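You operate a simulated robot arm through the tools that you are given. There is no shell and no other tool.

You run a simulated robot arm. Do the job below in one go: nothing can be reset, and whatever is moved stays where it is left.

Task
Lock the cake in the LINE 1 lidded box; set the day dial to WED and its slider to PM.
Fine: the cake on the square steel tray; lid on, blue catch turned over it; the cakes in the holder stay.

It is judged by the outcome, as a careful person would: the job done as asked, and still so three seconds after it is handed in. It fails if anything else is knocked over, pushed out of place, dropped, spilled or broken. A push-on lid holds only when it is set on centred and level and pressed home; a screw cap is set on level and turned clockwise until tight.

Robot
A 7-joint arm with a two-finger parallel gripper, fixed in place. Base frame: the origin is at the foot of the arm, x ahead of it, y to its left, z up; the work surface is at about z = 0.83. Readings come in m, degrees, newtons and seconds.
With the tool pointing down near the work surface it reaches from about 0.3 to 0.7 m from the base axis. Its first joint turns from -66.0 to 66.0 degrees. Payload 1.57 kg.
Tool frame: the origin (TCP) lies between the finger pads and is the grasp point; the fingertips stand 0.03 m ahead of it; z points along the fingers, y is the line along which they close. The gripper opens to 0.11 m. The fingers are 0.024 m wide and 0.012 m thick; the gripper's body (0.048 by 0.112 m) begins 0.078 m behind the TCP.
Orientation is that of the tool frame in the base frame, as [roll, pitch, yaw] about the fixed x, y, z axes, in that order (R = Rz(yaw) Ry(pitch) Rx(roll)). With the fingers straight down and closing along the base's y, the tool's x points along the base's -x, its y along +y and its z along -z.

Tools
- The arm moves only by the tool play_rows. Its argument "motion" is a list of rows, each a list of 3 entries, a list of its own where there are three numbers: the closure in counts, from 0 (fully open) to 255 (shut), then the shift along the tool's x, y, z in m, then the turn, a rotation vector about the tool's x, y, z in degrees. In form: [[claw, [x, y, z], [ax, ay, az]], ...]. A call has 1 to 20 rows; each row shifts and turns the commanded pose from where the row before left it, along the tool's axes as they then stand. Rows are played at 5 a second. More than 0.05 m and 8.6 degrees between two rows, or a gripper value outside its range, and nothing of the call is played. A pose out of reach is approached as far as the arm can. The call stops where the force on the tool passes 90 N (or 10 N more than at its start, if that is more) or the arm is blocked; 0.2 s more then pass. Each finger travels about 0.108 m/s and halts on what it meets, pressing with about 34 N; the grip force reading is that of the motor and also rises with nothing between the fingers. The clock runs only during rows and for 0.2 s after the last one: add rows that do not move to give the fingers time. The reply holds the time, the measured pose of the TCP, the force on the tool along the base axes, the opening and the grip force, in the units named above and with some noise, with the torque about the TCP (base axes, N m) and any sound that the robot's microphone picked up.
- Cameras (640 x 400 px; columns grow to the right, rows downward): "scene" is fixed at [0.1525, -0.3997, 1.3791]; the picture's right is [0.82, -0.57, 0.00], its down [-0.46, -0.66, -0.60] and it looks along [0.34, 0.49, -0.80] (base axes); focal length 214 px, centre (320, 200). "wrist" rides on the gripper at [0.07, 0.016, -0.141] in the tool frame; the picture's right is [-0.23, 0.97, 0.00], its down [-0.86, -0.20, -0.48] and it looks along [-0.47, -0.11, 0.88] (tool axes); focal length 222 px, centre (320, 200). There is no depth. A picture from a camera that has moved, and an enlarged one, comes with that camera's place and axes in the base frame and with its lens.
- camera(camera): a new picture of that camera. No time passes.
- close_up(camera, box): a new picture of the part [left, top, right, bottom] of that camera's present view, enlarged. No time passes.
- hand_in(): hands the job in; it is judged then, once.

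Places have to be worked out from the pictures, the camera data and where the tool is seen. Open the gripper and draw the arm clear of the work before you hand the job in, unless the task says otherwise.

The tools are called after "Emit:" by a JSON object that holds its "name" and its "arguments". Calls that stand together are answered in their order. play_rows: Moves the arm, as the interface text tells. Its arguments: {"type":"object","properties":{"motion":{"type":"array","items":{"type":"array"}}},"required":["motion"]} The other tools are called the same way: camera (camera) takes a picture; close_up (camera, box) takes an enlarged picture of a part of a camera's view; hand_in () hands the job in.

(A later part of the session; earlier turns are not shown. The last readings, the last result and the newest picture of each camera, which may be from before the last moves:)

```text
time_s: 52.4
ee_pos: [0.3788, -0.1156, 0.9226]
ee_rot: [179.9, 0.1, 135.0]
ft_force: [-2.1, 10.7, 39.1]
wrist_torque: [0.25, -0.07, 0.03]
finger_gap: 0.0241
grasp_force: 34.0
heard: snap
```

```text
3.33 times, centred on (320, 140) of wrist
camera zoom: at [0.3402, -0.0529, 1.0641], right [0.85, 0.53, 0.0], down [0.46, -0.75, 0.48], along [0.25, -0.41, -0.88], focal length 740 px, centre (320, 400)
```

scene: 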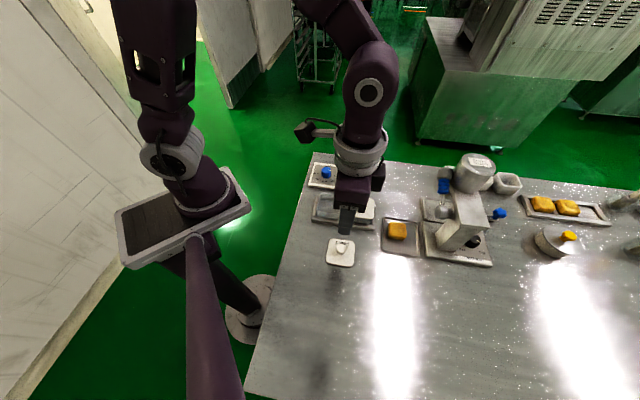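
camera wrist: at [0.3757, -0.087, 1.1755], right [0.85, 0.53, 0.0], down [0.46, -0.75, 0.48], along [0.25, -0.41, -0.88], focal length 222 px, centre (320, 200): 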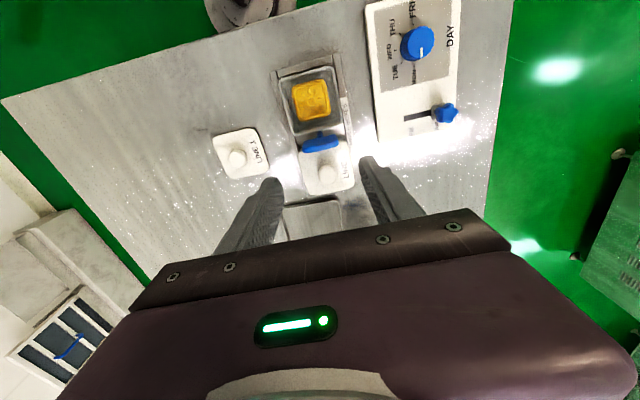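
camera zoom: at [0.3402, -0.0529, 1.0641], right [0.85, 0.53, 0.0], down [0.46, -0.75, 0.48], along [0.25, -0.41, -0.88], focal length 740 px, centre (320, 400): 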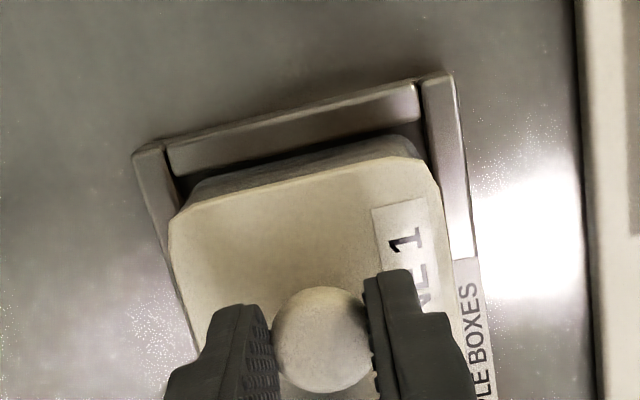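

A snap was heard at 39 N, so the lid has engaged. I'll open the fingers, rise above the knob, and then press it home with closed fingers for certainty.

Emit:
{"name": "play_rows", "arguments": {"motion": [[200, [0, 0, 0], [0, 0, 0]], [140, [0, 0, 0], [0, 0, 0]], [130, [0, 0, 0], [0, 0, 0]], [130, [0, 0, -0.02], [0, 0, 0]], [130, [0, 0, -0.03], [0, 0, 0]], [130, [0, 0, 0], [0, 0, 0]]]}}

Emit:
{"name": "close_up", "arguments": {"camera": "scene", "box": [315, 175, 380, 230]}}

Emit:
{"name": "close_up", "arguments": {"camera": "wrist", "box": [230, 80, 410, 240]}}

```text
time_s: 53.8
ee_pos: [0.3798, -0.1158, 0.9731]
ee_rot: [180.0, 0.0, 135.1]
ft_force: [-0.1, 0.1, 0.0]
wrist_torque: [0.01, 0.0, -0.02]
finger_gap: 0.0539
grasp_force: 0.1
```

```text
7.27 times, centred on (348, 202) of scene
camera zoom: at [0.1524, -0.3997, 1.3791], right [0.82, -0.57, 0.0], down [-0.46, -0.66, -0.6], along [0.34, 0.49, -0.8], focal length 1560 px, centre (120, 182)
```

zoom: 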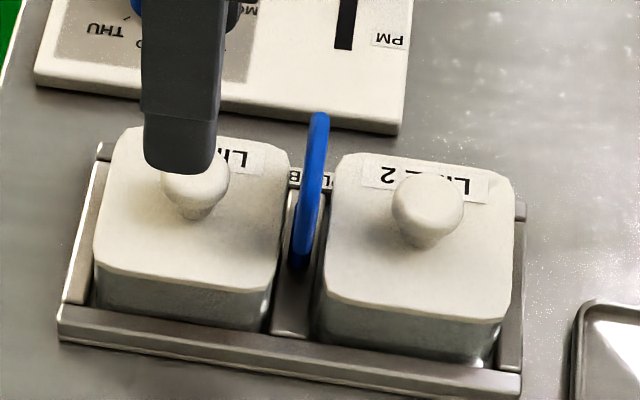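

```text
2.50 times, centred on (320, 160) of wrist
camera zoom: at [0.3412, -0.0532, 1.1147], right [0.85, 0.53, 0.0], down [0.46, -0.75, 0.48], along [0.25, -0.41, -0.88], focal length 555 px, centre (320, 300)
```

zoom: 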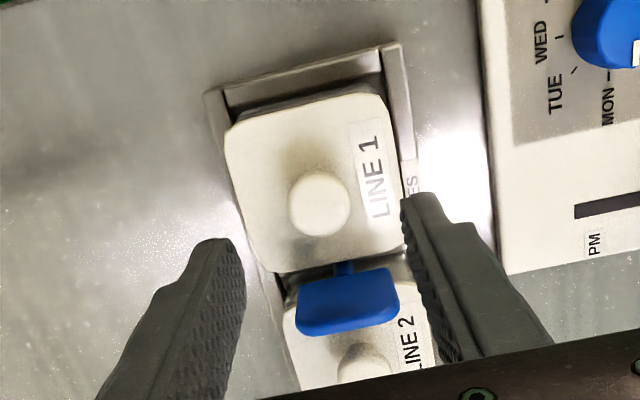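

The lid's outline matches the original seated position exactly. Now I'll close the fingers and press on the top of the knob to make sure it is home.

Emit:
{"name": "play_rows", "arguments": {"motion": [[255, [-0.001, 0, 0], [0, 0, 0]], [255, [0, 0, 0], [0, 0, 0]], [255, [0, 0, 0.015], [0, 0, 0]], [255, [0, 0, 0.01], [0, 0, 0]], [255, [0, 0, 0.003], [0, 0, 0]], [255, [0, 0, 0], [0, 0, 0]]]}}

Emit:
{"name": "close_up", "arguments": {"camera": "scene", "box": [315, 175, 380, 230]}}

```text
time_s: 55.2
ee_pos: [0.3792, -0.1174, 0.9438]
ee_rot: [180.0, 0.0, 134.9]
ft_force: [-0.4, -0.2, -0.8]
wrist_torque: [0.01, 0.0, 0.01]
finger_gap: 0.0
grasp_force: 21.8
```

```text
7.27 times, centred on (348, 202) of scene
camera zoom: at [0.1525, -0.3997, 1.3791], right [0.82, -0.57, 0.0], down [-0.46, -0.66, -0.6], along [0.34, 0.49, -0.8], focal length 1560 px, centre (120, 182)
```

zoom: 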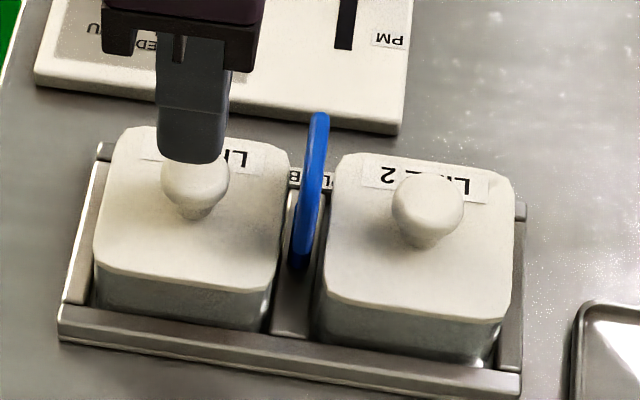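

No contact yet at tips z ≈ 0.914. Pressing down in small steps.

Emit:
{"name": "play_rows", "arguments": {"motion": [[255, [0, 0, 0.0015], [0, 0, 0]], [255, [0, 0, 0.0015], [0, 0, 0]], [255, [0, 0, 0.001], [0, 0, 0]], [255, [0, 0, 0], [0, 0, 0]]]}}

```text
time_s: 56.2
ee_pos: [0.3804, -0.1169, 0.9404]
ee_rot: [-180.0, 0.0, 135.0]
ft_force: [0.0, -0.6, -0.1]
wrist_torque: [0.04, -0.02, -0.01]
finger_gap: 0.0
grasp_force: 21.0
```

Emit:
{"name": "play_rows", "arguments": {"motion": [[255, [0, 0, 0.0015], [0, 0, 0]], [255, [0, 0, 0.001], [0, 0, 0]], [255, [0, 0, 0.001], [0, 0, 0]], [255, [0, 0, 0], [0, 0, 0]]]}}

```text
time_s: 57.2
ee_pos: [0.3804, -0.1166, 0.9368]
ee_rot: [179.9, 0.0, 135.0]
ft_force: [0.2, 0.0, 0.7]
wrist_torque: [0.01, 0.03, -0.02]
finger_gap: 0.0
grasp_force: 21.1
```

Emit:
{"name": "play_rows", "arguments": {"motion": [[255, [0, 0, 0.001], [0, 0, 0]], [255, [0, 0, 0.001], [0, 0, 0]], [255, [0, 0, 0.001], [0, 0, 0]], [255, [0, 0, 0], [0, 0, 0]]]}}

Emit:
{"name": "close_up", "arguments": {"camera": "scene", "box": [325, 180, 360, 220]}}

Emit:
{"name": "close_up", "arguments": {"camera": "wrist", "box": [255, 100, 385, 220]}}

```text
time_s: 58.2
ee_pos: [0.3796, -0.1168, 0.9351]
ee_rot: [180.0, 0.0, 134.9]
ft_force: [0.1, 1.3, 0.5]
wrist_torque: [0.02, 0.04, 0.0]
finger_gap: 0.0
grasp_force: 21.0
```

```text
10.00 times, centred on (342, 200) of scene
camera zoom: at [0.1525, -0.3997, 1.3791], right [0.82, -0.57, 0.0], down [-0.46, -0.66, -0.6], along [0.34, 0.49, -0.8], focal length 2145 px, centre (95, 200)
```

zoom: 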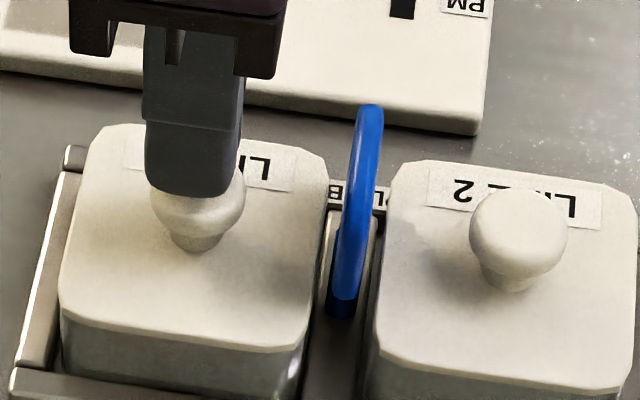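

```text
3.33 times, centred on (320, 160) of wrist
camera zoom: at [0.3411, -0.0542, 1.0756], right [0.85, 0.53, 0.0], down [0.46, -0.75, 0.48], along [0.25, -0.41, -0.88], focal length 740 px, centre (320, 333)
```

zoom: 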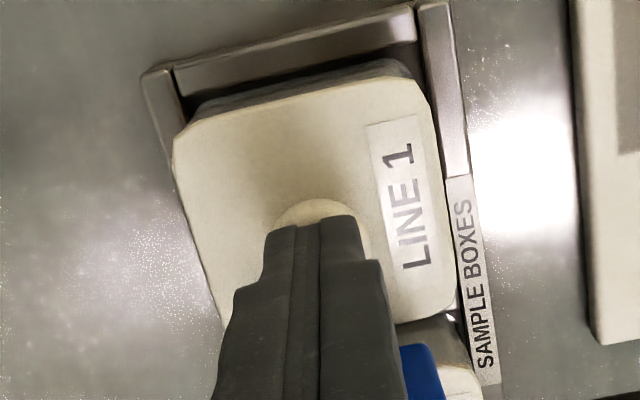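

The closed fingers are centred above the knob. A few more millimetres down until firm contact.

Emit:
{"name": "play_rows", "arguments": {"motion": [[255, [0, 0, 0.001], [0, 0, 0]], [255, [0, 0, 0.001], [0, 0, 0]], [255, [0, 0, 0], [0, 0, 0]]]}}

```text
time_s: 59.0
ee_pos: [0.3792, -0.1165, 0.932]
ee_rot: [-180.0, 0.0, 135.1]
ft_force: [-0.1, -0.4, -0.3]
wrist_torque: [0.02, -0.03, 0.01]
finger_gap: 0.0
grasp_force: 20.4
```

Emit:
{"name": "play_rows", "arguments": {"motion": [[255, [0, 0, 0.001], [0, 0, 0]], [255, [0, 0, 0.001], [0, 0, 0]], [255, [0, 0, 0], [0, 0, 0]]]}}

```text
time_s: 59.8
ee_pos: [0.3806, -0.1167, 0.9305]
ee_rot: [-180.0, 0.0, 134.9]
ft_force: [-1.1, -0.1, 2.9]
wrist_torque: [-0.02, 0.05, 0.04]
finger_gap: 0.0001
grasp_force: 20.7
```

First touch (about 3 N) at z = 0.9305. I'll press 1 mm at a time to about 50 N.

Emit:
{"name": "play_rows", "arguments": {"motion": [[255, [0, 0, 0.001], [0, 0, 0]], [255, [0, 0, 0], [0, 0, 0]]]}}

```text
time_s: 60.4
ee_pos: [0.3802, -0.1161, 0.9296]
ee_rot: [180.0, 0.0, 135.0]
ft_force: [-5.9, 1.6, 27.3]
wrist_torque: [0.02, 0.16, -0.01]
finger_gap: 0.0
grasp_force: 21.4
```

Emit:
{"name": "play_rows", "arguments": {"motion": [[255, [0, 0, 0.001], [0, 0, 0]], [255, [0, 0, 0], [0, 0, 0]]]}}

```text
time_s: 61.0
ee_pos: [0.3798, -0.1169, 0.9287]
ee_rot: [-180.0, 0.1, 135.1]
ft_force: [-6.4, 4.7, 52.2]
wrist_torque: [0.15, 0.22, -0.02]
finger_gap: 0.0002
grasp_force: 21.7
```

At 52 N there is no further movement or snap, so the lid is home. Next I'll rise, go over the catch, and turn the gripper so its fingers straddle the plate.

Emit:
{"name": "play_rows", "arguments": {"motion": [[255, [0, 0, -0.015], [0, 0, 0]], [255, [0, 0, -0.045], [0, 0, 0]], [255, [0, 0, -0.045], [0, 0, 0]], [185, [-0.0463, 0, 0], [0, 0, 0]], [185, [0, 0, 0], [0, 0, -7.5]], [185, [0, 0, 0], [0, 0, -7.5]], [185, [0, 0, 0], [0, 0, -7.5]], [185, [0, 0, 0], [0, 0, -7.5]], [185, [0, 0, 0], [0, 0, -7.5]], [185, [0, 0, 0], [0, 0, -7.5]], [185, [0, 0, 0], [0, 0, -7.5]], [185, [0, 0, 0], [0, 0, -7.5]], [185, [0, 0, 0], [0, 0, -7.5]], [185, [0, 0, 0], [0, 0, -7.5]], [185, [0, 0, 0], [0, 0, -7.5]], [185, [0, 0, 0], [0, 0, -7.5]], [185, [0, 0, 0.03], [0, 0, 0]], [185, [0, 0, 0.03], [0, 0, 0]], [185, [0, 0, 0], [0, 0, 0]]]}}

Emit:
{"name": "close_up", "arguments": {"camera": "wrist", "box": [230, 80, 410, 240]}}

Emit:
{"name": "close_up", "arguments": {"camera": "scene", "box": [315, 160, 385, 230]}}

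```text
time_s: 65.0
ee_pos: [0.4143, -0.1479, 0.9732]
ee_rot: [179.9, -0.1, -135.0]
ft_force: [0.0, 0.0, -0.1]
wrist_torque: [-0.02, 0.02, 0.01]
finger_gap: 0.0304
grasp_force: 0.1
```

```text
2.50 times, centred on (320, 160) of wrist
camera zoom: at [0.3524, -0.1844, 1.1143], right [-0.53, 0.85, 0.0], down [0.75, 0.46, 0.48], along [0.41, 0.25, -0.88], focal length 555 px, centre (320, 300)
```

zoom: 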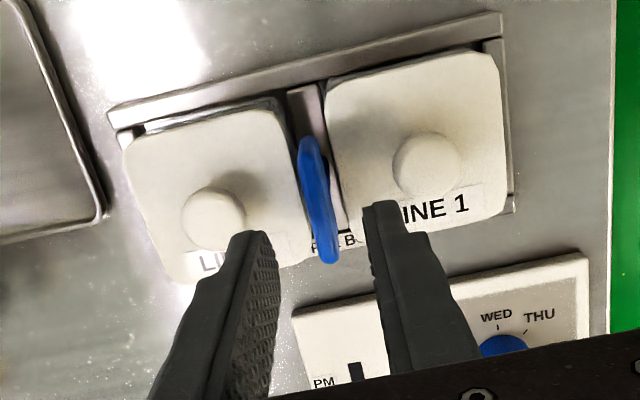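

```text
5.71 times, centred on (350, 195) of scene
camera zoom: at [0.1525, -0.3997, 1.3791], right [0.82, -0.57, 0.0], down [-0.46, -0.66, -0.6], along [0.34, 0.49, -0.8], focal length 1226 px, centre (149, 229)
```

zoom: 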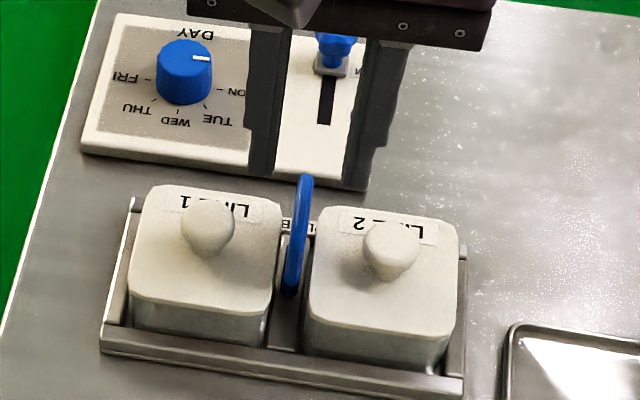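

The fingers straddle the plate with room to the knobs. I'll lower and grip it.

Emit:
{"name": "play_rows", "arguments": {"motion": [[185, [0, 0.0008, 0.02], [0, 0, 0]], [185, [0, 0, 0.0192], [0, 0, 0]], [185, [0, 0, 0], [0, 0, 0]], [255, [0, 0, 0], [0, 0, 0]], [255, [0, 0, 0], [0, 0, 0]], [255, [0, 0, 0], [0, 0, 0]]]}}

Emit:
{"name": "close_up", "arguments": {"camera": "wrist", "box": [230, 80, 410, 240]}}

```text
time_s: 66.4
ee_pos: [0.4142, -0.1478, 0.9343]
ee_rot: [180.0, 0.0, -135.0]
ft_force: [7.3, -9.2, -14.1]
wrist_torque: [0.21, -0.45, 0.0]
finger_gap: 0.0075
grasp_force: 26.6
```

```text
2.50 times, centred on (320, 160) of wrist
camera zoom: at [0.3524, -0.1845, 1.0749], right [-0.53, 0.85, 0.0], down [0.75, 0.46, 0.48], along [0.41, 0.25, -0.88], focal length 555 px, centre (320, 300)
```

zoom: 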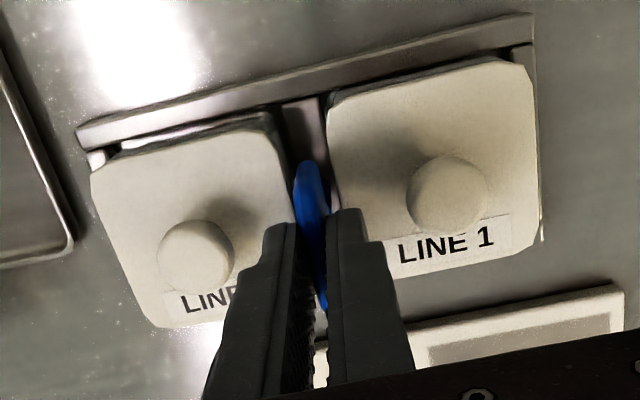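

The catch is gripped with little side load. I'll turn it back 45° first, checking the load.

Emit:
{"name": "play_rows", "arguments": {"motion": [[255, [0, 0, 0], [0, 0, 7.5]], [255, [0, 0, 0], [0, 0, 7.5]], [255, [0, 0, 0], [0, 0, 7.5]], [255, [0, 0, 0], [0, 0, 7.5]], [255, [0, 0, 0], [0, 0, 7.5]], [255, [0, 0, 0], [0, 0, 7.5]], [255, [0, 0, 0], [0, 0, 0]]]}}

Emit:
{"name": "close_up", "arguments": {"camera": "scene", "box": [315, 170, 385, 230]}}

```text
time_s: 68.0
ee_pos: [0.413, -0.1492, 0.9335]
ee_rot: [-179.9, 0.2, 179.9]
ft_force: [21.2, -2.9, 2.1]
wrist_torque: [-0.01, -0.26, 0.0]
finger_gap: 0.0074
grasp_force: 26.7
```

```text
6.67 times, centred on (350, 200) of scene
camera zoom: at [0.153, -0.3998, 1.379], right [0.82, -0.57, 0.0], down [-0.46, -0.66, -0.6], along [0.34, 0.49, -0.8], focal length 1430 px, centre (120, 200)
```

zoom: 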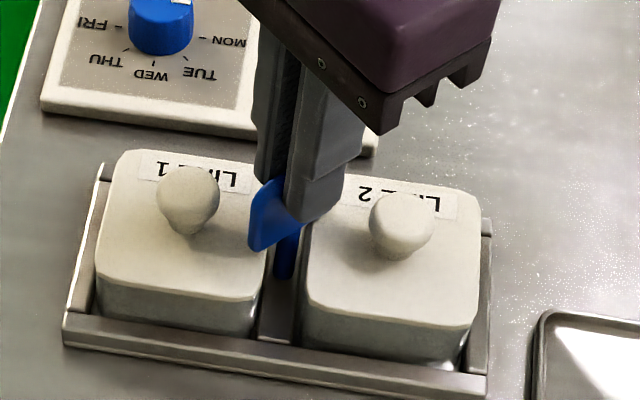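

Turning smoothly, with the lids undisturbed. I'll finish the remaining 45°.

Emit:
{"name": "play_rows", "arguments": {"motion": [[255, [0, 0, 0], [0, 0, 7.5]], [255, [0, 0, 0], [0, 0, 7.5]], [255, [0, 0, 0], [0, 0, 7.5]], [255, [0, 0, 0], [0, 0, 7.5]], [255, [0, 0, 0], [0, 0, 7.5]], [255, [0, 0, 0], [0, 0, 7.5]], [255, [0, 0, 0], [0, 0, 0]]]}}

Emit:
{"name": "close_up", "arguments": {"camera": "scene", "box": [315, 170, 385, 230]}}

Emit:
{"name": "close_up", "arguments": {"camera": "wrist", "box": [230, 80, 410, 240]}}

```text
time_s: 69.6
ee_pos: [0.4134, -0.1468, 0.9329]
ee_rot: [-180.0, -0.1, 135.0]
ft_force: [24.6, 22.4, -22.1]
wrist_torque: [0.5, -0.6, 0.08]
finger_gap: 0.0076
grasp_force: 26.7
```

```text
6.67 times, centred on (350, 200) of scene
camera zoom: at [0.1534, -0.3993, 1.3791], right [0.82, -0.57, 0.0], down [-0.46, -0.66, -0.6], along [0.34, 0.49, -0.8], focal length 1430 px, centre (120, 200)
```

zoom: 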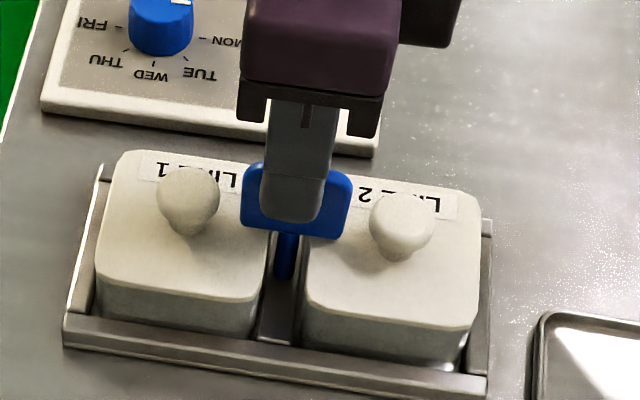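

```text
2.50 times, centred on (320, 160) of wrist
camera zoom: at [0.3741, -0.0851, 1.0748], right [0.85, 0.53, 0.0], down [0.46, -0.75, 0.48], along [0.25, -0.4, -0.88], focal length 555 px, centre (320, 300)
```

zoom: 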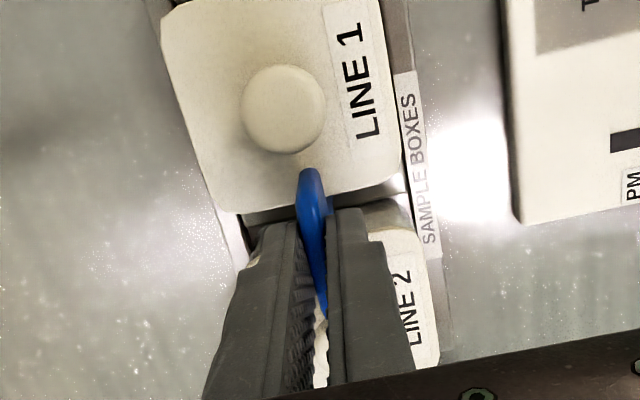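

The catch is back across both lids as it was. I'll release and rise clear, then check it.

Emit:
{"name": "play_rows", "arguments": {"motion": [[220, [0, 0, 0], [0, 0, 0]], [150, [0, 0, 0], [0, 0, 0]], [150, [0, 0, 0], [0, 0, 0]], [150, [0, 0, -0.02], [0, 0, 0]], [150, [0, 0, -0.045], [0, 0, 0]], [150, [0, 0, -0.045], [0, 0, 0]], [150, [0, 0, -0.04], [0, 0, 0]], [150, [0, 0, 0], [0, 0, 0]]]}}

Emit:
{"name": "close_up", "arguments": {"camera": "scene", "box": [310, 165, 385, 235]}}

Emit:
{"name": "camera", "arguments": {"camera": "wrist"}}

```text
time_s: 71.4
ee_pos: [0.4106, -0.1507, 1.0833]
ee_rot: [180.0, 0.0, 135.0]
ft_force: [-0.4, 0.4, 0.7]
wrist_torque: [0.01, 0.03, 0.01]
finger_gap: 0.0454
grasp_force: 0.1
```

```text
5.71 times, centred on (348, 200) of scene
camera zoom: at [0.1524, -0.3997, 1.3791], right [0.82, -0.57, 0.0], down [-0.46, -0.66, -0.6], along [0.34, 0.49, -0.8], focal length 1226 px, centre (163, 200)
```

zoom: 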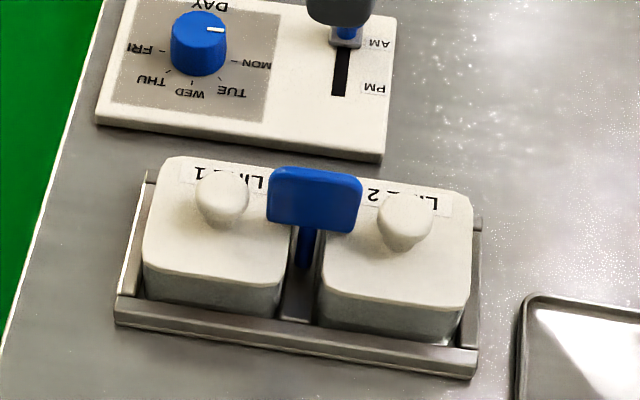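

```text
taken
camera wrist: at [0.3711, -0.0864, 1.2249], right [0.85, 0.53, 0.0], down [0.46, -0.75, 0.48], along [0.25, -0.41, -0.88], focal length 222 px, centre (320, 200)
```

wrist: 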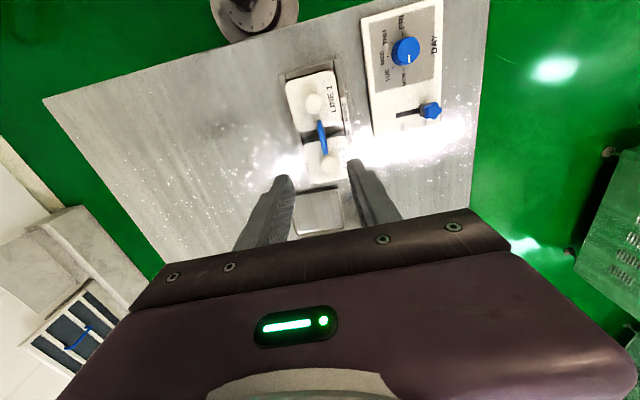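

The box is locked. Now for the dial and slider: I'll zoom on both from this viewpoint.

Emit:
{"name": "close_up", "arguments": {"camera": "wrist", "box": [360, 0, 450, 80]}}

Emit:
{"name": "close_up", "arguments": {"camera": "wrist", "box": [375, 75, 455, 145]}}

Emit:
{"name": "close_up", "arguments": {"camera": "scene", "box": [308, 158, 348, 192]}}

Emit:
{"name": "close_up", "arguments": {"camera": "scene", "box": [335, 155, 370, 190]}}

```text
5.00 times, centred on (405, 40) of wrist
camera zoom: at [0.3711, -0.0864, 1.2249], right [0.85, 0.53, 0.0], down [0.46, -0.75, 0.48], along [0.25, -0.41, -0.88], focal length 1111 px, centre (-105, 1000)
```

zoom: 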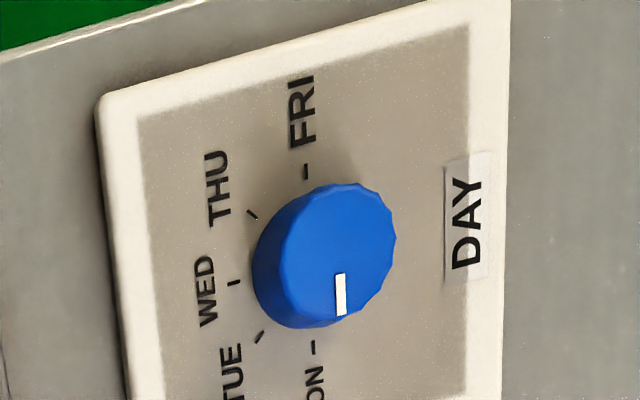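

```text
5.71 times, centred on (415, 110) of wrist
camera zoom: at [0.3711, -0.0864, 1.2249], right [0.85, 0.53, 0.0], down [0.46, -0.75, 0.48], along [0.25, -0.41, -0.88], focal length 1269 px, centre (-223, 714)
```

zoom: 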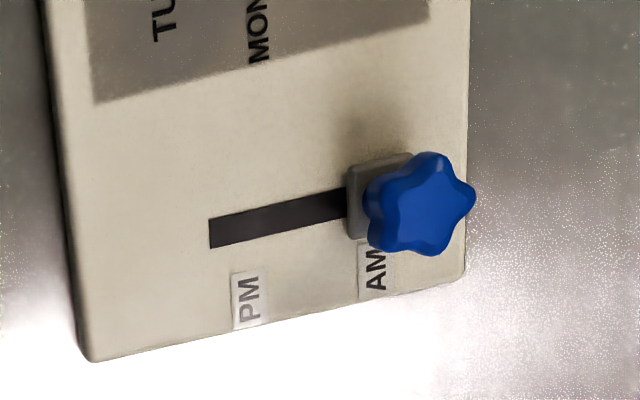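

```text
11.76 times, centred on (328, 175) of scene
camera zoom: at [0.1524, -0.3997, 1.3791], right [0.82, -0.57, 0.0], down [-0.46, -0.66, -0.6], along [0.34, 0.49, -0.8], focal length 2523 px, centre (226, 494)
```

zoom: 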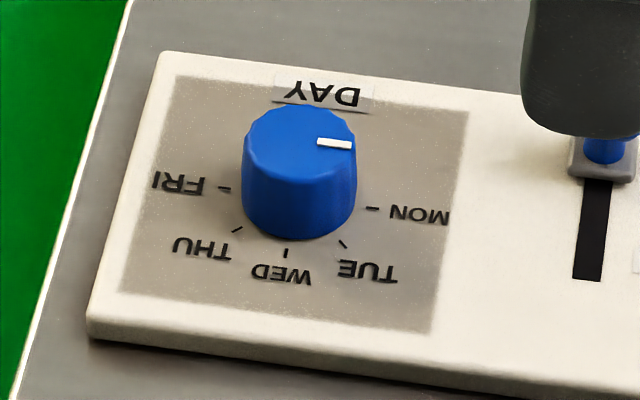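

```text
11.43 times, centred on (352, 172) of scene
camera zoom: at [0.1524, -0.3997, 1.3791], right [0.82, -0.57, 0.0], down [-0.46, -0.66, -0.6], along [0.34, 0.49, -0.8], focal length 2451 px, centre (-51, 514)
```

zoom: 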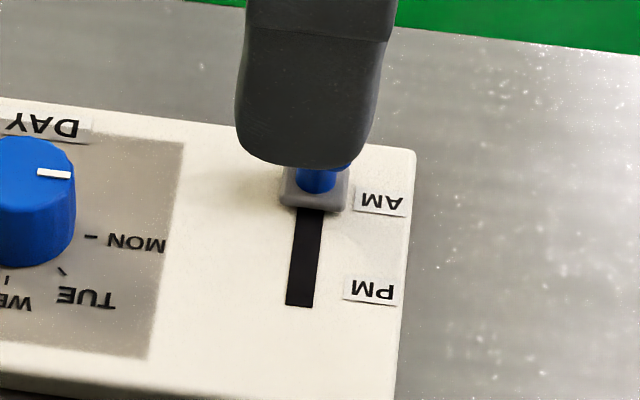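

The dial's five marks are 45° apart with MON along the table's right axis, where the pointer is now, and WED pointing towards the boxes. So WED is a 90° clockwise turn seen from above. Dial centre is about u = 0.318, w = 0.323 (base (0.4535, 0.003)), with its top at z ≈ 0.868. I'll move above it with the gripper pre-turned so the 90° turn stays in a proven range.

Emit:
{"name": "play_rows", "arguments": {"motion": [[127, [0.019, 0.0345, 0], [0, 0, 0]], [127, [0.019, 0.0345, 0], [0, 0, 0]], [127, [0.019, 0.0345, 0], [0, 0, 0]], [127, [0.0181, 0.0342, 0], [0, 0, 0]], [127, [0, 0, 0], [0, 0, -7.5]], [127, [0, 0, 0], [0, 0, -7.5]], [127, [0, 0, 0], [0, 0, -7.5]], [127, [0, 0, 0], [0, 0, -7.5]], [127, [0, 0, 0], [0, 0, -7.5]], [127, [0, 0, 0], [0, 0, -7.5]], [127, [0, 0, 0], [0, 0, -7.5]], [127, [0, 0, 0], [0, 0, -7.5]], [127, [0, 0, 0], [0, 0, -7.5]], [127, [0, 0, 0], [0, 0, -7.5]], [127, [0, 0, 0], [0, 0, -7.5]], [127, [0, 0, 0], [0, 0, -7.5]], [127, [0, 0, 0.045], [0, 0, 0]], [127, [0, 0, 0.045], [0, 0, 0]], [127, [0, 0, 0.04], [0, 0, 0]], [127, [0, 0, 0], [0, 0, 0]]]}}

Emit:
{"name": "close_up", "arguments": {"camera": "wrist", "box": [230, 80, 410, 240]}}

Emit:
{"name": "close_up", "arguments": {"camera": "scene", "box": [300, 130, 380, 200]}}

```text
time_s: 75.6
ee_pos: [0.4575, 0.0029, 0.9531]
ee_rot: [180.0, 0.0, -135.0]
ft_force: [-0.1, -0.3, -0.2]
wrist_torque: [0.0, 0.0, -0.01]
finger_gap: 0.0552
grasp_force: 0.1
```

```text
2.50 times, centred on (320, 160) of wrist
camera zoom: at [0.3948, -0.0347, 1.0948], right [-0.53, 0.85, 0.0], down [0.75, 0.46, 0.48], along [0.41, 0.25, -0.88], focal length 555 px, centre (320, 300)
```

zoom: 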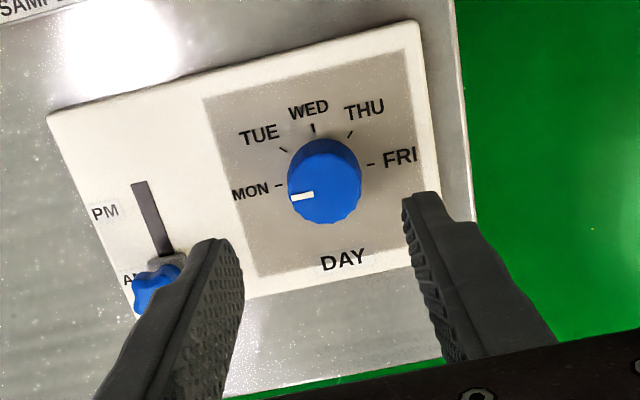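

```text
5.71 times, centred on (340, 165) of scene
camera zoom: at [0.1525, -0.3997, 1.3791], right [0.82, -0.57, 0.0], down [-0.46, -0.66, -0.6], along [0.34, 0.49, -0.8], focal length 1226 px, centre (206, 400)
```

zoom: 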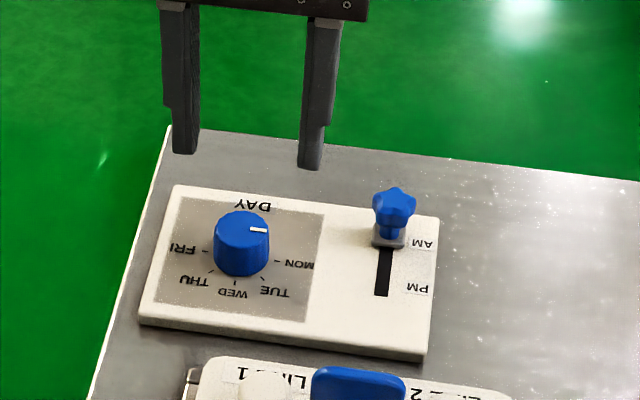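

The fingers straddle the dial nicely. Let me zoom in to fine-tune the centring before going down.

Emit:
{"name": "close_up", "arguments": {"camera": "wrist", "box": [290, 120, 360, 180]}}

```text
6.67 times, centred on (325, 150) of wrist
camera zoom: at [0.3948, -0.0347, 1.0948], right [-0.53, 0.85, 0.0], down [0.75, 0.46, 0.48], along [0.41, 0.25, -0.88], focal length 1481 px, centre (287, 533)
```

zoom: 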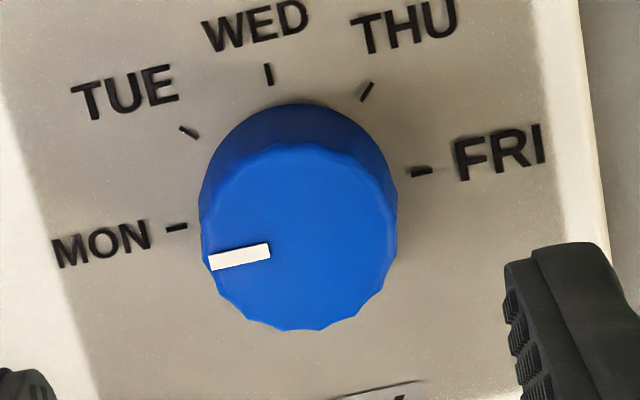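

Dial centre works out at u = 0.318, w = 0.3244, only 1.7 mm from the tool axis. I'll correct, descend to z ≈ 0.884 and grip the dial.

Emit:
{"name": "play_rows", "arguments": {"motion": [[127, [0, 0.0017, 0.025], [0, 0, 0]], [127, [0, 0, 0.025], [0, 0, 0]], [127, [0, 0, 0.0148], [0, 0, 0]], [127, [0, 0, 0.005], [0, 0, 0]], [127, [0, 0, 0], [0, 0, 0]], [255, [0, 0, 0], [0, 0, 0]], [255, [0, 0, 0], [0, 0, 0]], [255, [0, 0, 0], [0, 0, 0]]]}}

Emit:
{"name": "close_up", "arguments": {"camera": "wrist", "box": [230, 80, 410, 240]}}

Emit:
{"name": "close_up", "arguments": {"camera": "scene", "box": [300, 140, 370, 200]}}

```text
time_s: 77.4
ee_pos: [0.4563, 0.0033, 0.8854]
ee_rot: [-179.9, 0.0, -135.0]
ft_force: [3.5, -2.7, -8.4]
wrist_torque: [-0.01, -0.25, -0.01]
finger_gap: 0.0318
grasp_force: 40.4
```

```text
2.50 times, centred on (320, 160) of wrist
camera zoom: at [0.3936, -0.0332, 1.0257], right [-0.53, 0.85, 0.0], down [0.75, 0.46, 0.48], along [0.41, 0.25, -0.88], focal length 555 px, centre (320, 300)
```

zoom: 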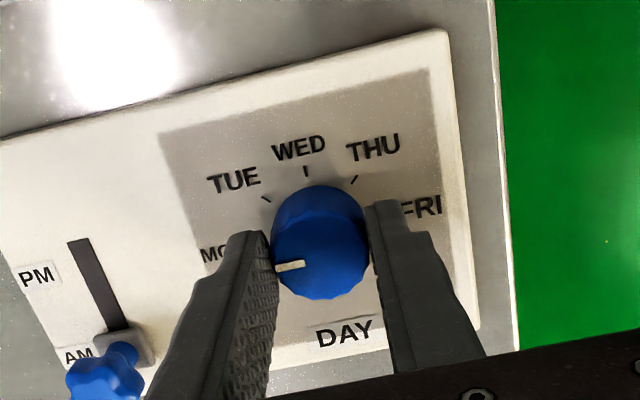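

```text
6.67 times, centred on (335, 170) of scene
camera zoom: at [0.1526, -0.3998, 1.379], right [0.82, -0.57, 0.0], down [-0.46, -0.66, -0.6], along [0.34, 0.49, -0.8], focal length 1430 px, centre (220, 400)
```

zoom: 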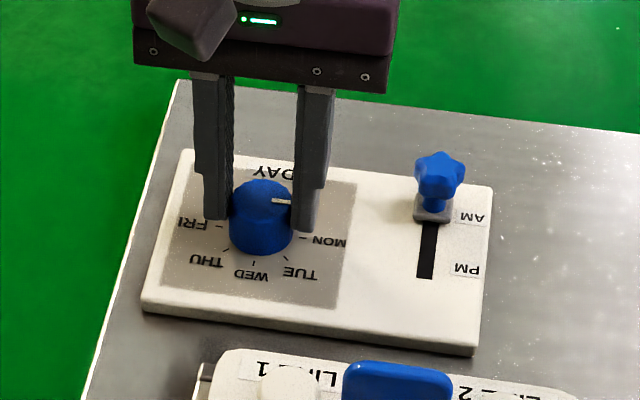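

The dial is held firmly (32 mm). I'll turn 45° clockwise first and check that the pointer follows to TUE.

Emit:
{"name": "play_rows", "arguments": {"motion": [[255, [0, 0, 0], [0, 0, 7.5]], [255, [0, 0, 0], [0, 0, 7.5]], [255, [0, 0, 0], [0, 0, 7.5]], [255, [0, 0, 0], [0, 0, 7.5]], [255, [0, 0, 0], [0, 0, 7.5]], [255, [0, 0, 0], [0, 0, 7.5]], [255, [0, 0, 0], [0, 0, 0]]]}}

Emit:
{"name": "close_up", "arguments": {"camera": "wrist", "box": [230, 80, 410, 240]}}

Emit:
{"name": "close_up", "arguments": {"camera": "scene", "box": [300, 140, 370, 200]}}

```text
time_s: 79.0
ee_pos: [0.4552, 0.003, 0.8842]
ee_rot: [180.0, 0.1, 179.9]
ft_force: [2.4, 7.1, 4.7]
wrist_torque: [0.29, -0.23, -0.01]
finger_gap: 0.0317
grasp_force: 40.3
```

```text
2.50 times, centred on (320, 160) of wrist
camera zoom: at [0.3845, 0.0212, 1.0257], right [0.23, 0.97, 0.0], down [0.85, -0.2, 0.48], along [0.47, -0.11, -0.88], focal length 555 px, centre (320, 300)
```

zoom: 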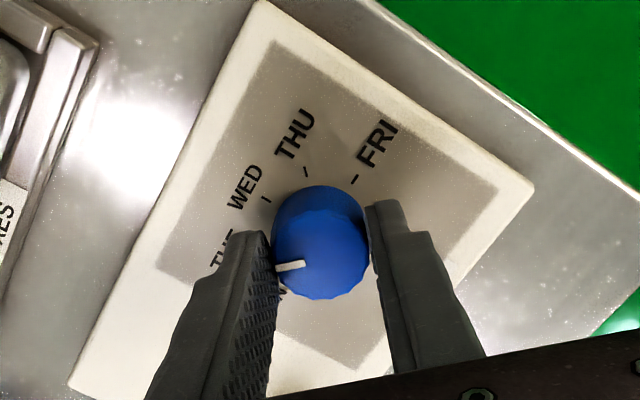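

```text
6.67 times, centred on (335, 170) of scene
camera zoom: at [0.1524, -0.3996, 1.3791], right [0.82, -0.57, 0.0], down [-0.46, -0.66, -0.6], along [0.34, 0.49, -0.8], focal length 1430 px, centre (220, 400)
```

zoom: 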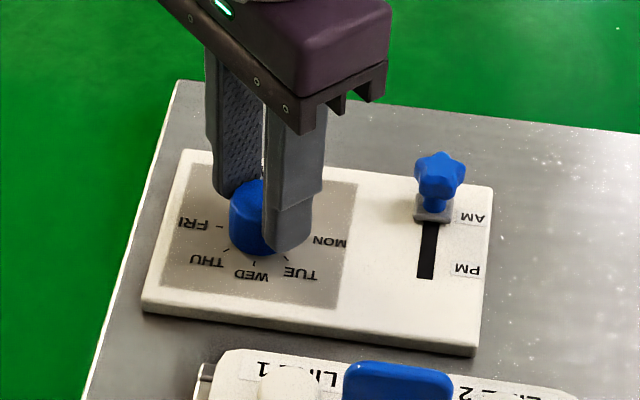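

The dial follows the gripper with its pointer now at TUE. Another 45° brings it to WED.

Emit:
{"name": "play_rows", "arguments": {"motion": [[255, [0, 0, 0], [0, 0, 7.5]], [255, [0, 0, 0], [0, 0, 7.5]], [255, [0, 0, 0], [0, 0, 7.5]], [255, [0, 0, 0], [0, 0, 7.5]], [255, [0, 0, 0], [0, 0, 7.5]], [255, [0, 0, 0], [0, 0, 7.5]], [255, [0, 0, 0], [0, 0, 0]]]}}

Emit:
{"name": "close_up", "arguments": {"camera": "wrist", "box": [230, 80, 410, 240]}}

Emit:
{"name": "close_up", "arguments": {"camera": "scene", "box": [300, 140, 370, 200]}}

```text
time_s: 80.6
ee_pos: [0.4555, 0.0035, 0.8841]
ee_rot: [179.9, 0.0, 134.9]
ft_force: [6.4, 18.3, 29.1]
wrist_torque: [0.73, 0.0, 0.01]
finger_gap: 0.0315
grasp_force: 40.5
```

```text
2.50 times, centred on (320, 160) of wrist
camera zoom: at [0.4165, 0.066, 1.0257], right [0.85, 0.53, 0.0], down [0.46, -0.75, 0.48], along [0.25, -0.41, -0.88], focal length 555 px, centre (320, 300)
```

zoom: 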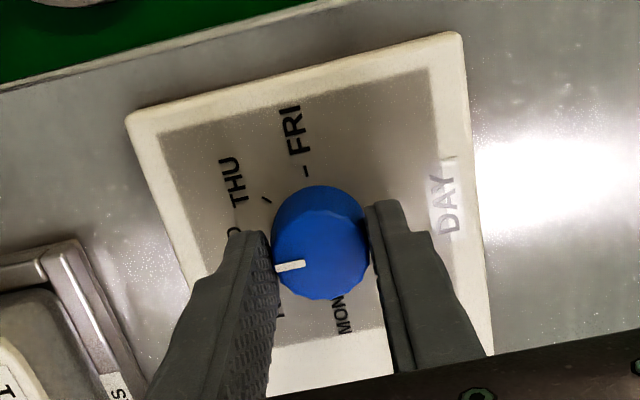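

```text
6.67 times, centred on (335, 170) of scene
camera zoom: at [0.1522, -0.3993, 1.3792], right [0.82, -0.57, 0.0], down [-0.46, -0.66, -0.6], along [0.34, 0.49, -0.8], focal length 1430 px, centre (220, 400)
```

zoom: 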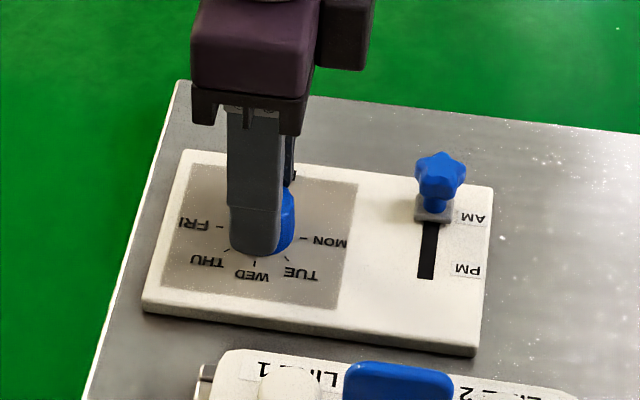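

The dial has turned 90°. I'll release, rise straight up, and check the pointer.

Emit:
{"name": "play_rows", "arguments": {"motion": [[200, [0, 0, 0], [0, 0, 0]], [127, [0, 0, 0], [0, 0, 0]], [127, [0, 0, 0], [0, 0, 0]], [127, [0, 0, -0.02], [0, 0, 0]], [127, [0, 0, -0.045], [0, 0, 0]], [127, [0, 0, -0.045], [0, 0, 0]], [127, [0, 0, 0], [0, 0, 0]]]}}

Emit:
{"name": "close_up", "arguments": {"camera": "wrist", "box": [280, 60, 370, 150]}}

Emit:
{"name": "close_up", "arguments": {"camera": "scene", "box": [305, 155, 365, 200]}}

```text
time_s: 82.2
ee_pos: [0.4552, 0.0027, 0.9941]
ee_rot: [180.0, 0.1, 135.0]
ft_force: [-0.5, 0.8, 0.2]
wrist_torque: [-0.01, -0.02, -0.01]
finger_gap: 0.0552
grasp_force: 0.0
```

```text
4.44 times, centred on (325, 105) of wrist
camera zoom: at [0.4178, 0.0657, 1.1348], right [0.85, 0.53, 0.0], down [0.46, -0.75, 0.48], along [0.25, -0.41, -0.88], focal length 987 px, centre (298, 622)
```

zoom: 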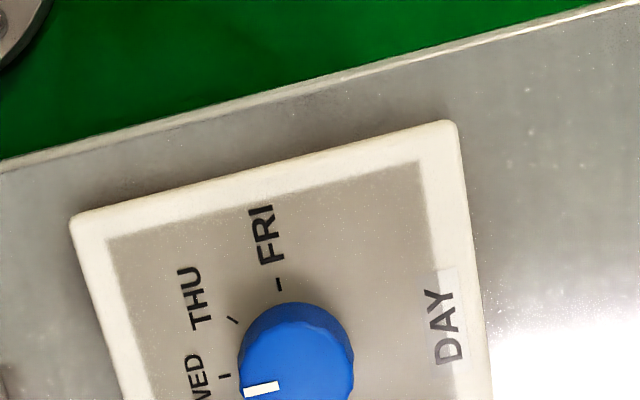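

```text
8.89 times, centred on (335, 178) of scene
camera zoom: at [0.1524, -0.3997, 1.3791], right [0.82, -0.57, 0.0], down [-0.46, -0.66, -0.6], along [0.34, 0.49, -0.8], focal length 1906 px, centre (187, 400)
```

zoom: 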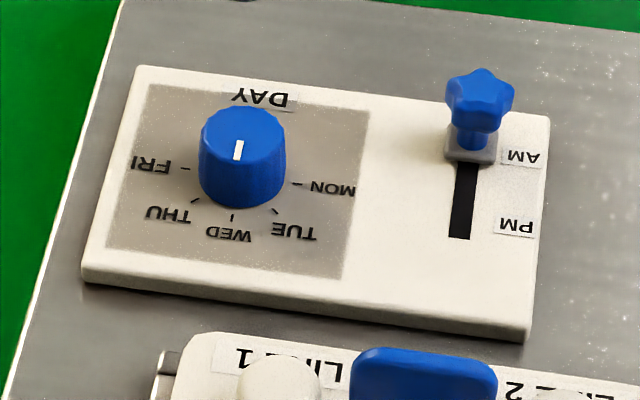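

The pointer is on WED. Next, the slider: its star knob is near u = 0.4005, w = 0.352 and has to travel about 35 mm towards PM. I'll position the gripper above it with the fingers closing along the slot direction.

Emit:
{"name": "play_rows", "arguments": {"motion": [[127, [-0.027, 0.0086, 0], [0, 0, 0]], [127, [-0.027, 0.0086, 0], [0, 0, 0]], [127, [-0.0275, 0.0086, 0], [0, 0, 0]], [127, [0, 0, 0.03], [0, 0, 0]], [127, [0, 0, 0.025], [0, 0, 0]], [127, [0, 0, 0], [0, 0, 0]]]}}

Emit:
{"name": "close_up", "arguments": {"camera": "wrist", "box": [230, 80, 410, 240]}}

Emit:
{"name": "close_up", "arguments": {"camera": "scene", "box": [325, 140, 385, 200]}}

```text
time_s: 83.6
ee_pos: [0.5305, -0.0366, 0.939]
ee_rot: [180.0, -0.1, 134.9]
ft_force: [-0.6, -0.1, -0.8]
wrist_torque: [0.01, -0.03, 0.01]
finger_gap: 0.0552
grasp_force: 0.1
```

```text
2.50 times, centred on (320, 160) of wrist
camera zoom: at [0.4915, 0.0264, 1.0805], right [0.85, 0.53, 0.0], down [0.46, -0.75, 0.48], along [0.25, -0.41, -0.88], focal length 555 px, centre (320, 300)
```

zoom: 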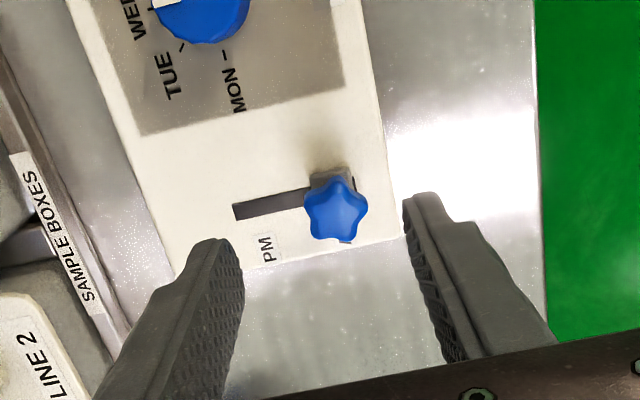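

```text
6.67 times, centred on (355, 170) of scene
camera zoom: at [0.1525, -0.3997, 1.3791], right [0.82, -0.57, 0.0], down [-0.46, -0.66, -0.6], along [0.34, 0.49, -0.8], focal length 1430 px, centre (87, 400)
```

zoom: 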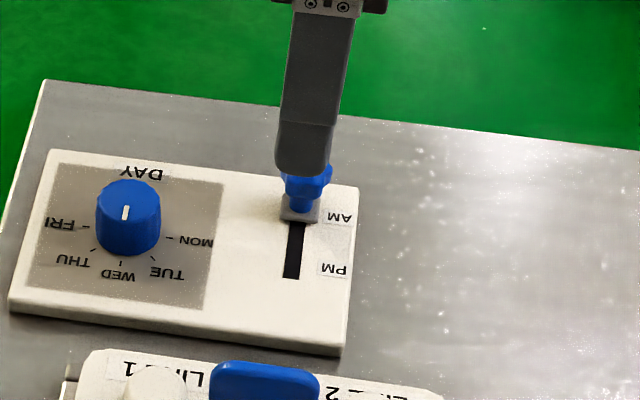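

The star knob's height works out at about z = 0.87 and its centre at about u = 0.402, w = 0.3557. I'll correct by a few millimetres, descend, and close on it.

Emit:
{"name": "play_rows", "arguments": {"motion": [[127, [-0.0031, 0.0053, 0.015], [0, 0, 0]], [127, [0, 0, 0.02], [0, 0, 0]], [127, [0, 0, 0.0135], [0, 0, 0]], [127, [0, 0, 0.004], [0, 0, 0]], [127, [0, 0, 0], [0, 0, 0]]]}}

Emit:
{"name": "close_up", "arguments": {"camera": "wrist", "box": [230, 80, 410, 240]}}

Emit:
{"name": "close_up", "arguments": {"camera": "scene", "box": [335, 150, 385, 200]}}

```text
time_s: 84.8
ee_pos: [0.5377, -0.0359, 0.8862]
ee_rot: [-180.0, 0.0, 135.0]
ft_force: [0.1, -0.3, -0.8]
wrist_torque: [0.02, 0.01, 0.0]
finger_gap: 0.0553
grasp_force: 0.1
```

```text
2.50 times, centred on (320, 160) of wrist
camera zoom: at [0.498, 0.0264, 1.0272], right [0.85, 0.53, 0.0], down [0.46, -0.75, 0.48], along [0.25, -0.41, -0.88], focal length 555 px, centre (320, 300)
```

zoom: 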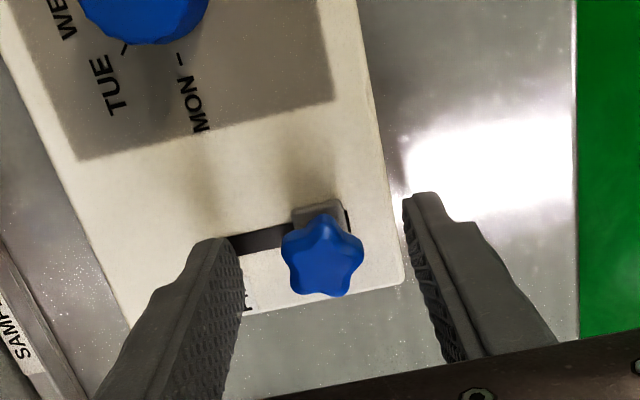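

```text
8.00 times, centred on (360, 175) of scene
camera zoom: at [0.1525, -0.3997, 1.3791], right [0.82, -0.57, 0.0], down [-0.46, -0.66, -0.6], along [0.34, 0.49, -0.8], focal length 1716 px, centre (0, 400)
```

zoom: 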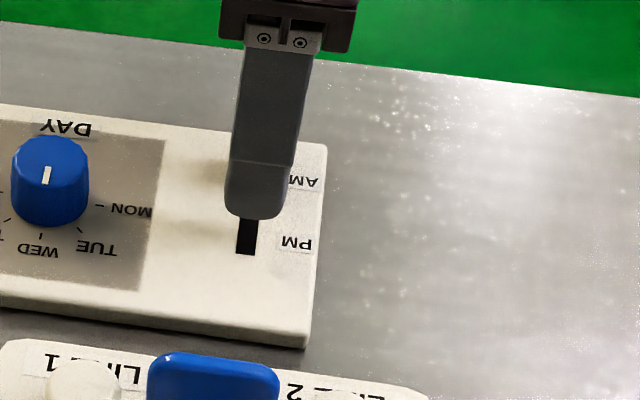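

The knob is centred between the fingers. Closing on it.

Emit:
{"name": "play_rows", "arguments": {"motion": [[200, [0, 0, 0], [0, 0, 0]], [255, [0, 0, 0], [0, 0, 0]], [255, [0, 0, 0], [0, 0, 0]], [255, [0, 0, 0], [0, 0, 0]]]}}

Emit:
{"name": "close_up", "arguments": {"camera": "wrist", "box": [230, 80, 410, 240]}}

```text
time_s: 85.8
ee_pos: [0.5375, -0.0364, 0.8858]
ee_rot: [180.0, 0.0, 134.9]
ft_force: [0.0, 0.2, -2.4]
wrist_torque: [-0.03, -0.01, -0.03]
finger_gap: 0.0229
grasp_force: 35.2
```

```text
2.50 times, centred on (320, 160) of wrist
camera zoom: at [0.498, 0.0264, 1.0273], right [0.85, 0.53, 0.0], down [0.46, -0.75, 0.48], along [0.25, -0.41, -0.88], focal length 555 px, centre (320, 300)
```

zoom: 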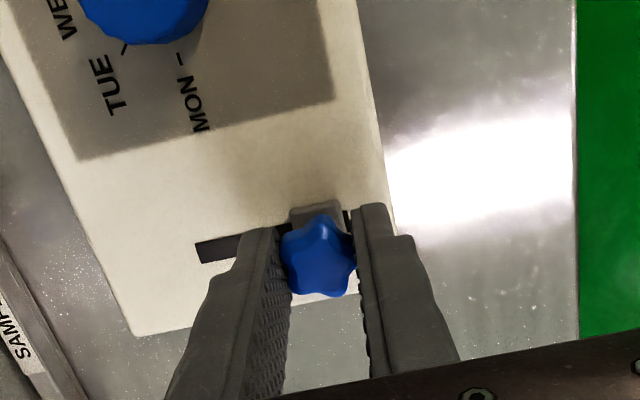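

Gripped (gap 23 mm) with almost no load. I'll slide it towards PM in small steps, stopping short of the expected end to check.

Emit:
{"name": "play_rows", "arguments": {"motion": [[255, [0, -0.005, 0], [0, 0, 0]], [255, [0, -0.005, 0], [0, 0, 0]], [255, [0, -0.005, 0], [0, 0, 0]], [255, [0, -0.005, 0], [0, 0, 0]], [255, [0, 0, 0], [0, 0, 0]]]}}

Emit:
{"name": "close_up", "arguments": {"camera": "wrist", "box": [230, 80, 410, 240]}}

Emit:
{"name": "close_up", "arguments": {"camera": "scene", "box": [335, 150, 385, 200]}}

```text
time_s: 87.0
ee_pos: [0.5236, -0.0505, 0.8855]
ee_rot: [-180.0, 0.1, 135.0]
ft_force: [7.6, -7.1, -16.8]
wrist_torque: [-0.13, -0.12, -0.06]
finger_gap: 0.0229
grasp_force: 35.8
```

```text
2.50 times, centred on (320, 160) of wrist
camera zoom: at [0.4837, 0.0123, 1.0273], right [0.85, 0.53, 0.0], down [0.46, -0.75, 0.48], along [0.25, -0.41, -0.88], focal length 555 px, centre (320, 300)
```

zoom: 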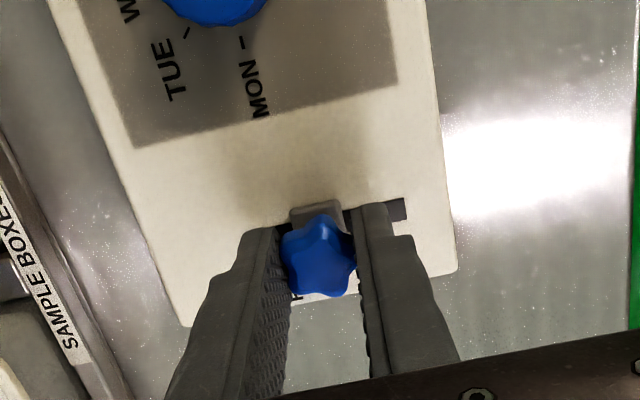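

```text
8.00 times, centred on (360, 175) of scene
camera zoom: at [0.1529, -0.3999, 1.379], right [0.82, -0.57, 0.0], down [-0.46, -0.66, -0.6], along [0.34, 0.49, -0.8], focal length 1716 px, centre (0, 400)
```

zoom: 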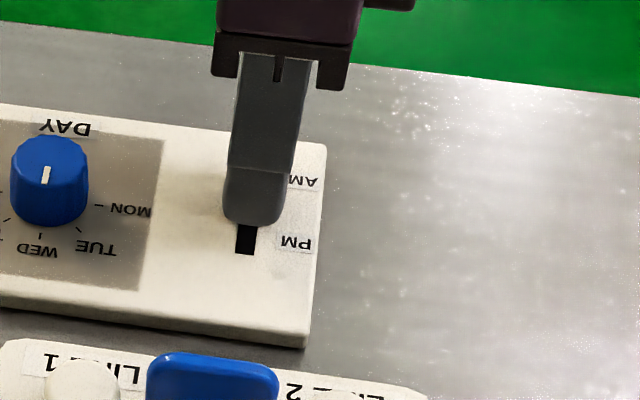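

The slider has moved 20 mm with light load. Continuing towards the PM end.

Emit:
{"name": "play_rows", "arguments": {"motion": [[255, [0, -0.004, 0], [0, 0, 0]], [255, [0, -0.004, 0], [0, 0, 0]], [255, [0, -0.003, 0], [0, 0, 0]], [255, [0, 0, 0], [0, 0, 0]]]}}

Emit:
{"name": "close_up", "arguments": {"camera": "wrist", "box": [230, 80, 410, 240]}}

```text
time_s: 88.0
ee_pos: [0.5157, -0.0583, 0.8861]
ee_rot: [180.0, 0.0, 135.0]
ft_force: [6.0, -7.2, -21.7]
wrist_torque: [-0.05, -0.05, 0.0]
finger_gap: 0.0229
grasp_force: 35.1
```

```text
2.50 times, centred on (320, 160) of wrist
camera zoom: at [0.4761, 0.0044, 1.0276], right [0.85, 0.53, 0.0], down [0.46, -0.75, 0.48], along [0.25, -0.41, -0.88], focal length 555 px, centre (320, 300)
```

zoom: 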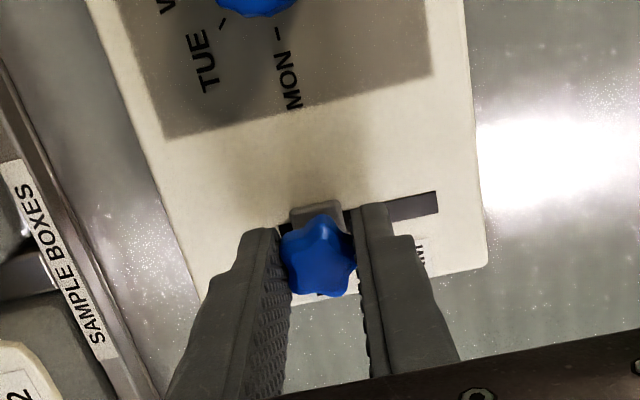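

31 mm moved and still free. I'll go on in finer steps, watching for the end stop.

Emit:
{"name": "play_rows", "arguments": {"motion": [[255, [0, -0.0015, 0], [0, 0, 0]], [255, [0, -0.0015, 0], [0, 0, 0]], [255, [0, 0, 0], [0, 0, 0]]]}}

```text
time_s: 88.8
ee_pos: [0.5138, -0.0597, 0.8855]
ee_rot: [-180.0, 0.0, 135.0]
ft_force: [3.6, -5.2, -15.8]
wrist_torque: [0.0, 0.11, 0.0]
finger_gap: 0.0231
grasp_force: 35.4
```

Emit:
{"name": "play_rows", "arguments": {"motion": [[255, [0, -0.001, 0], [0, 0, 0]], [255, [0, -0.001, 0], [0, 0, 0]], [255, [0, 0, 0], [0, 0, 0]]]}}

Emit:
{"name": "close_up", "arguments": {"camera": "wrist", "box": [230, 80, 410, 240]}}

Emit:
{"name": "close_up", "arguments": {"camera": "scene", "box": [335, 150, 385, 200]}}

```text
time_s: 89.6
ee_pos: [0.512, -0.0614, 0.8866]
ee_rot: [-180.0, -0.1, 135.1]
ft_force: [-1.4, 0.0, 0.6]
wrist_torque: [0.08, 0.08, 0.04]
finger_gap: 0.0234
grasp_force: 35.6
```

```text
2.50 times, centred on (320, 160) of wrist
camera zoom: at [0.4729, 0.0014, 1.0276], right [0.85, 0.53, 0.0], down [0.46, -0.75, 0.48], along [0.25, -0.41, -0.88], focal length 555 px, centre (320, 300)
```

zoom: 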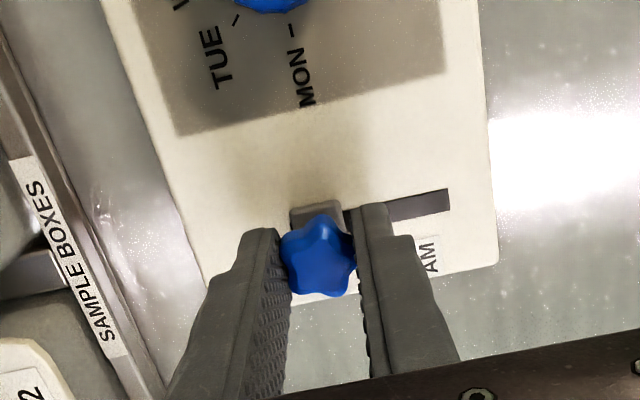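

```text
8.00 times, centred on (360, 175) of scene
camera zoom: at [0.1524, -0.3997, 1.3791], right [0.82, -0.57, 0.0], down [-0.46, -0.66, -0.6], along [0.34, 0.49, -0.8], focal length 1716 px, centre (0, 400)
```

zoom: 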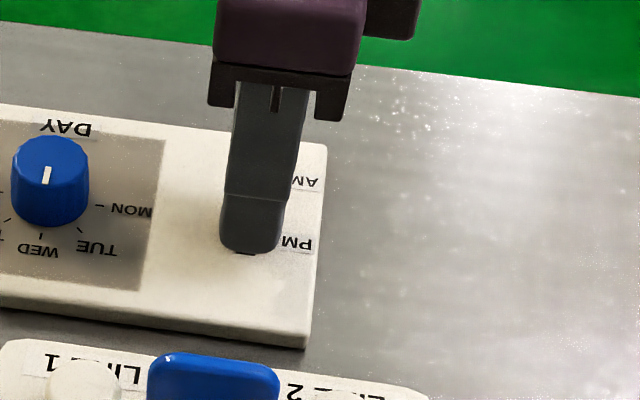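

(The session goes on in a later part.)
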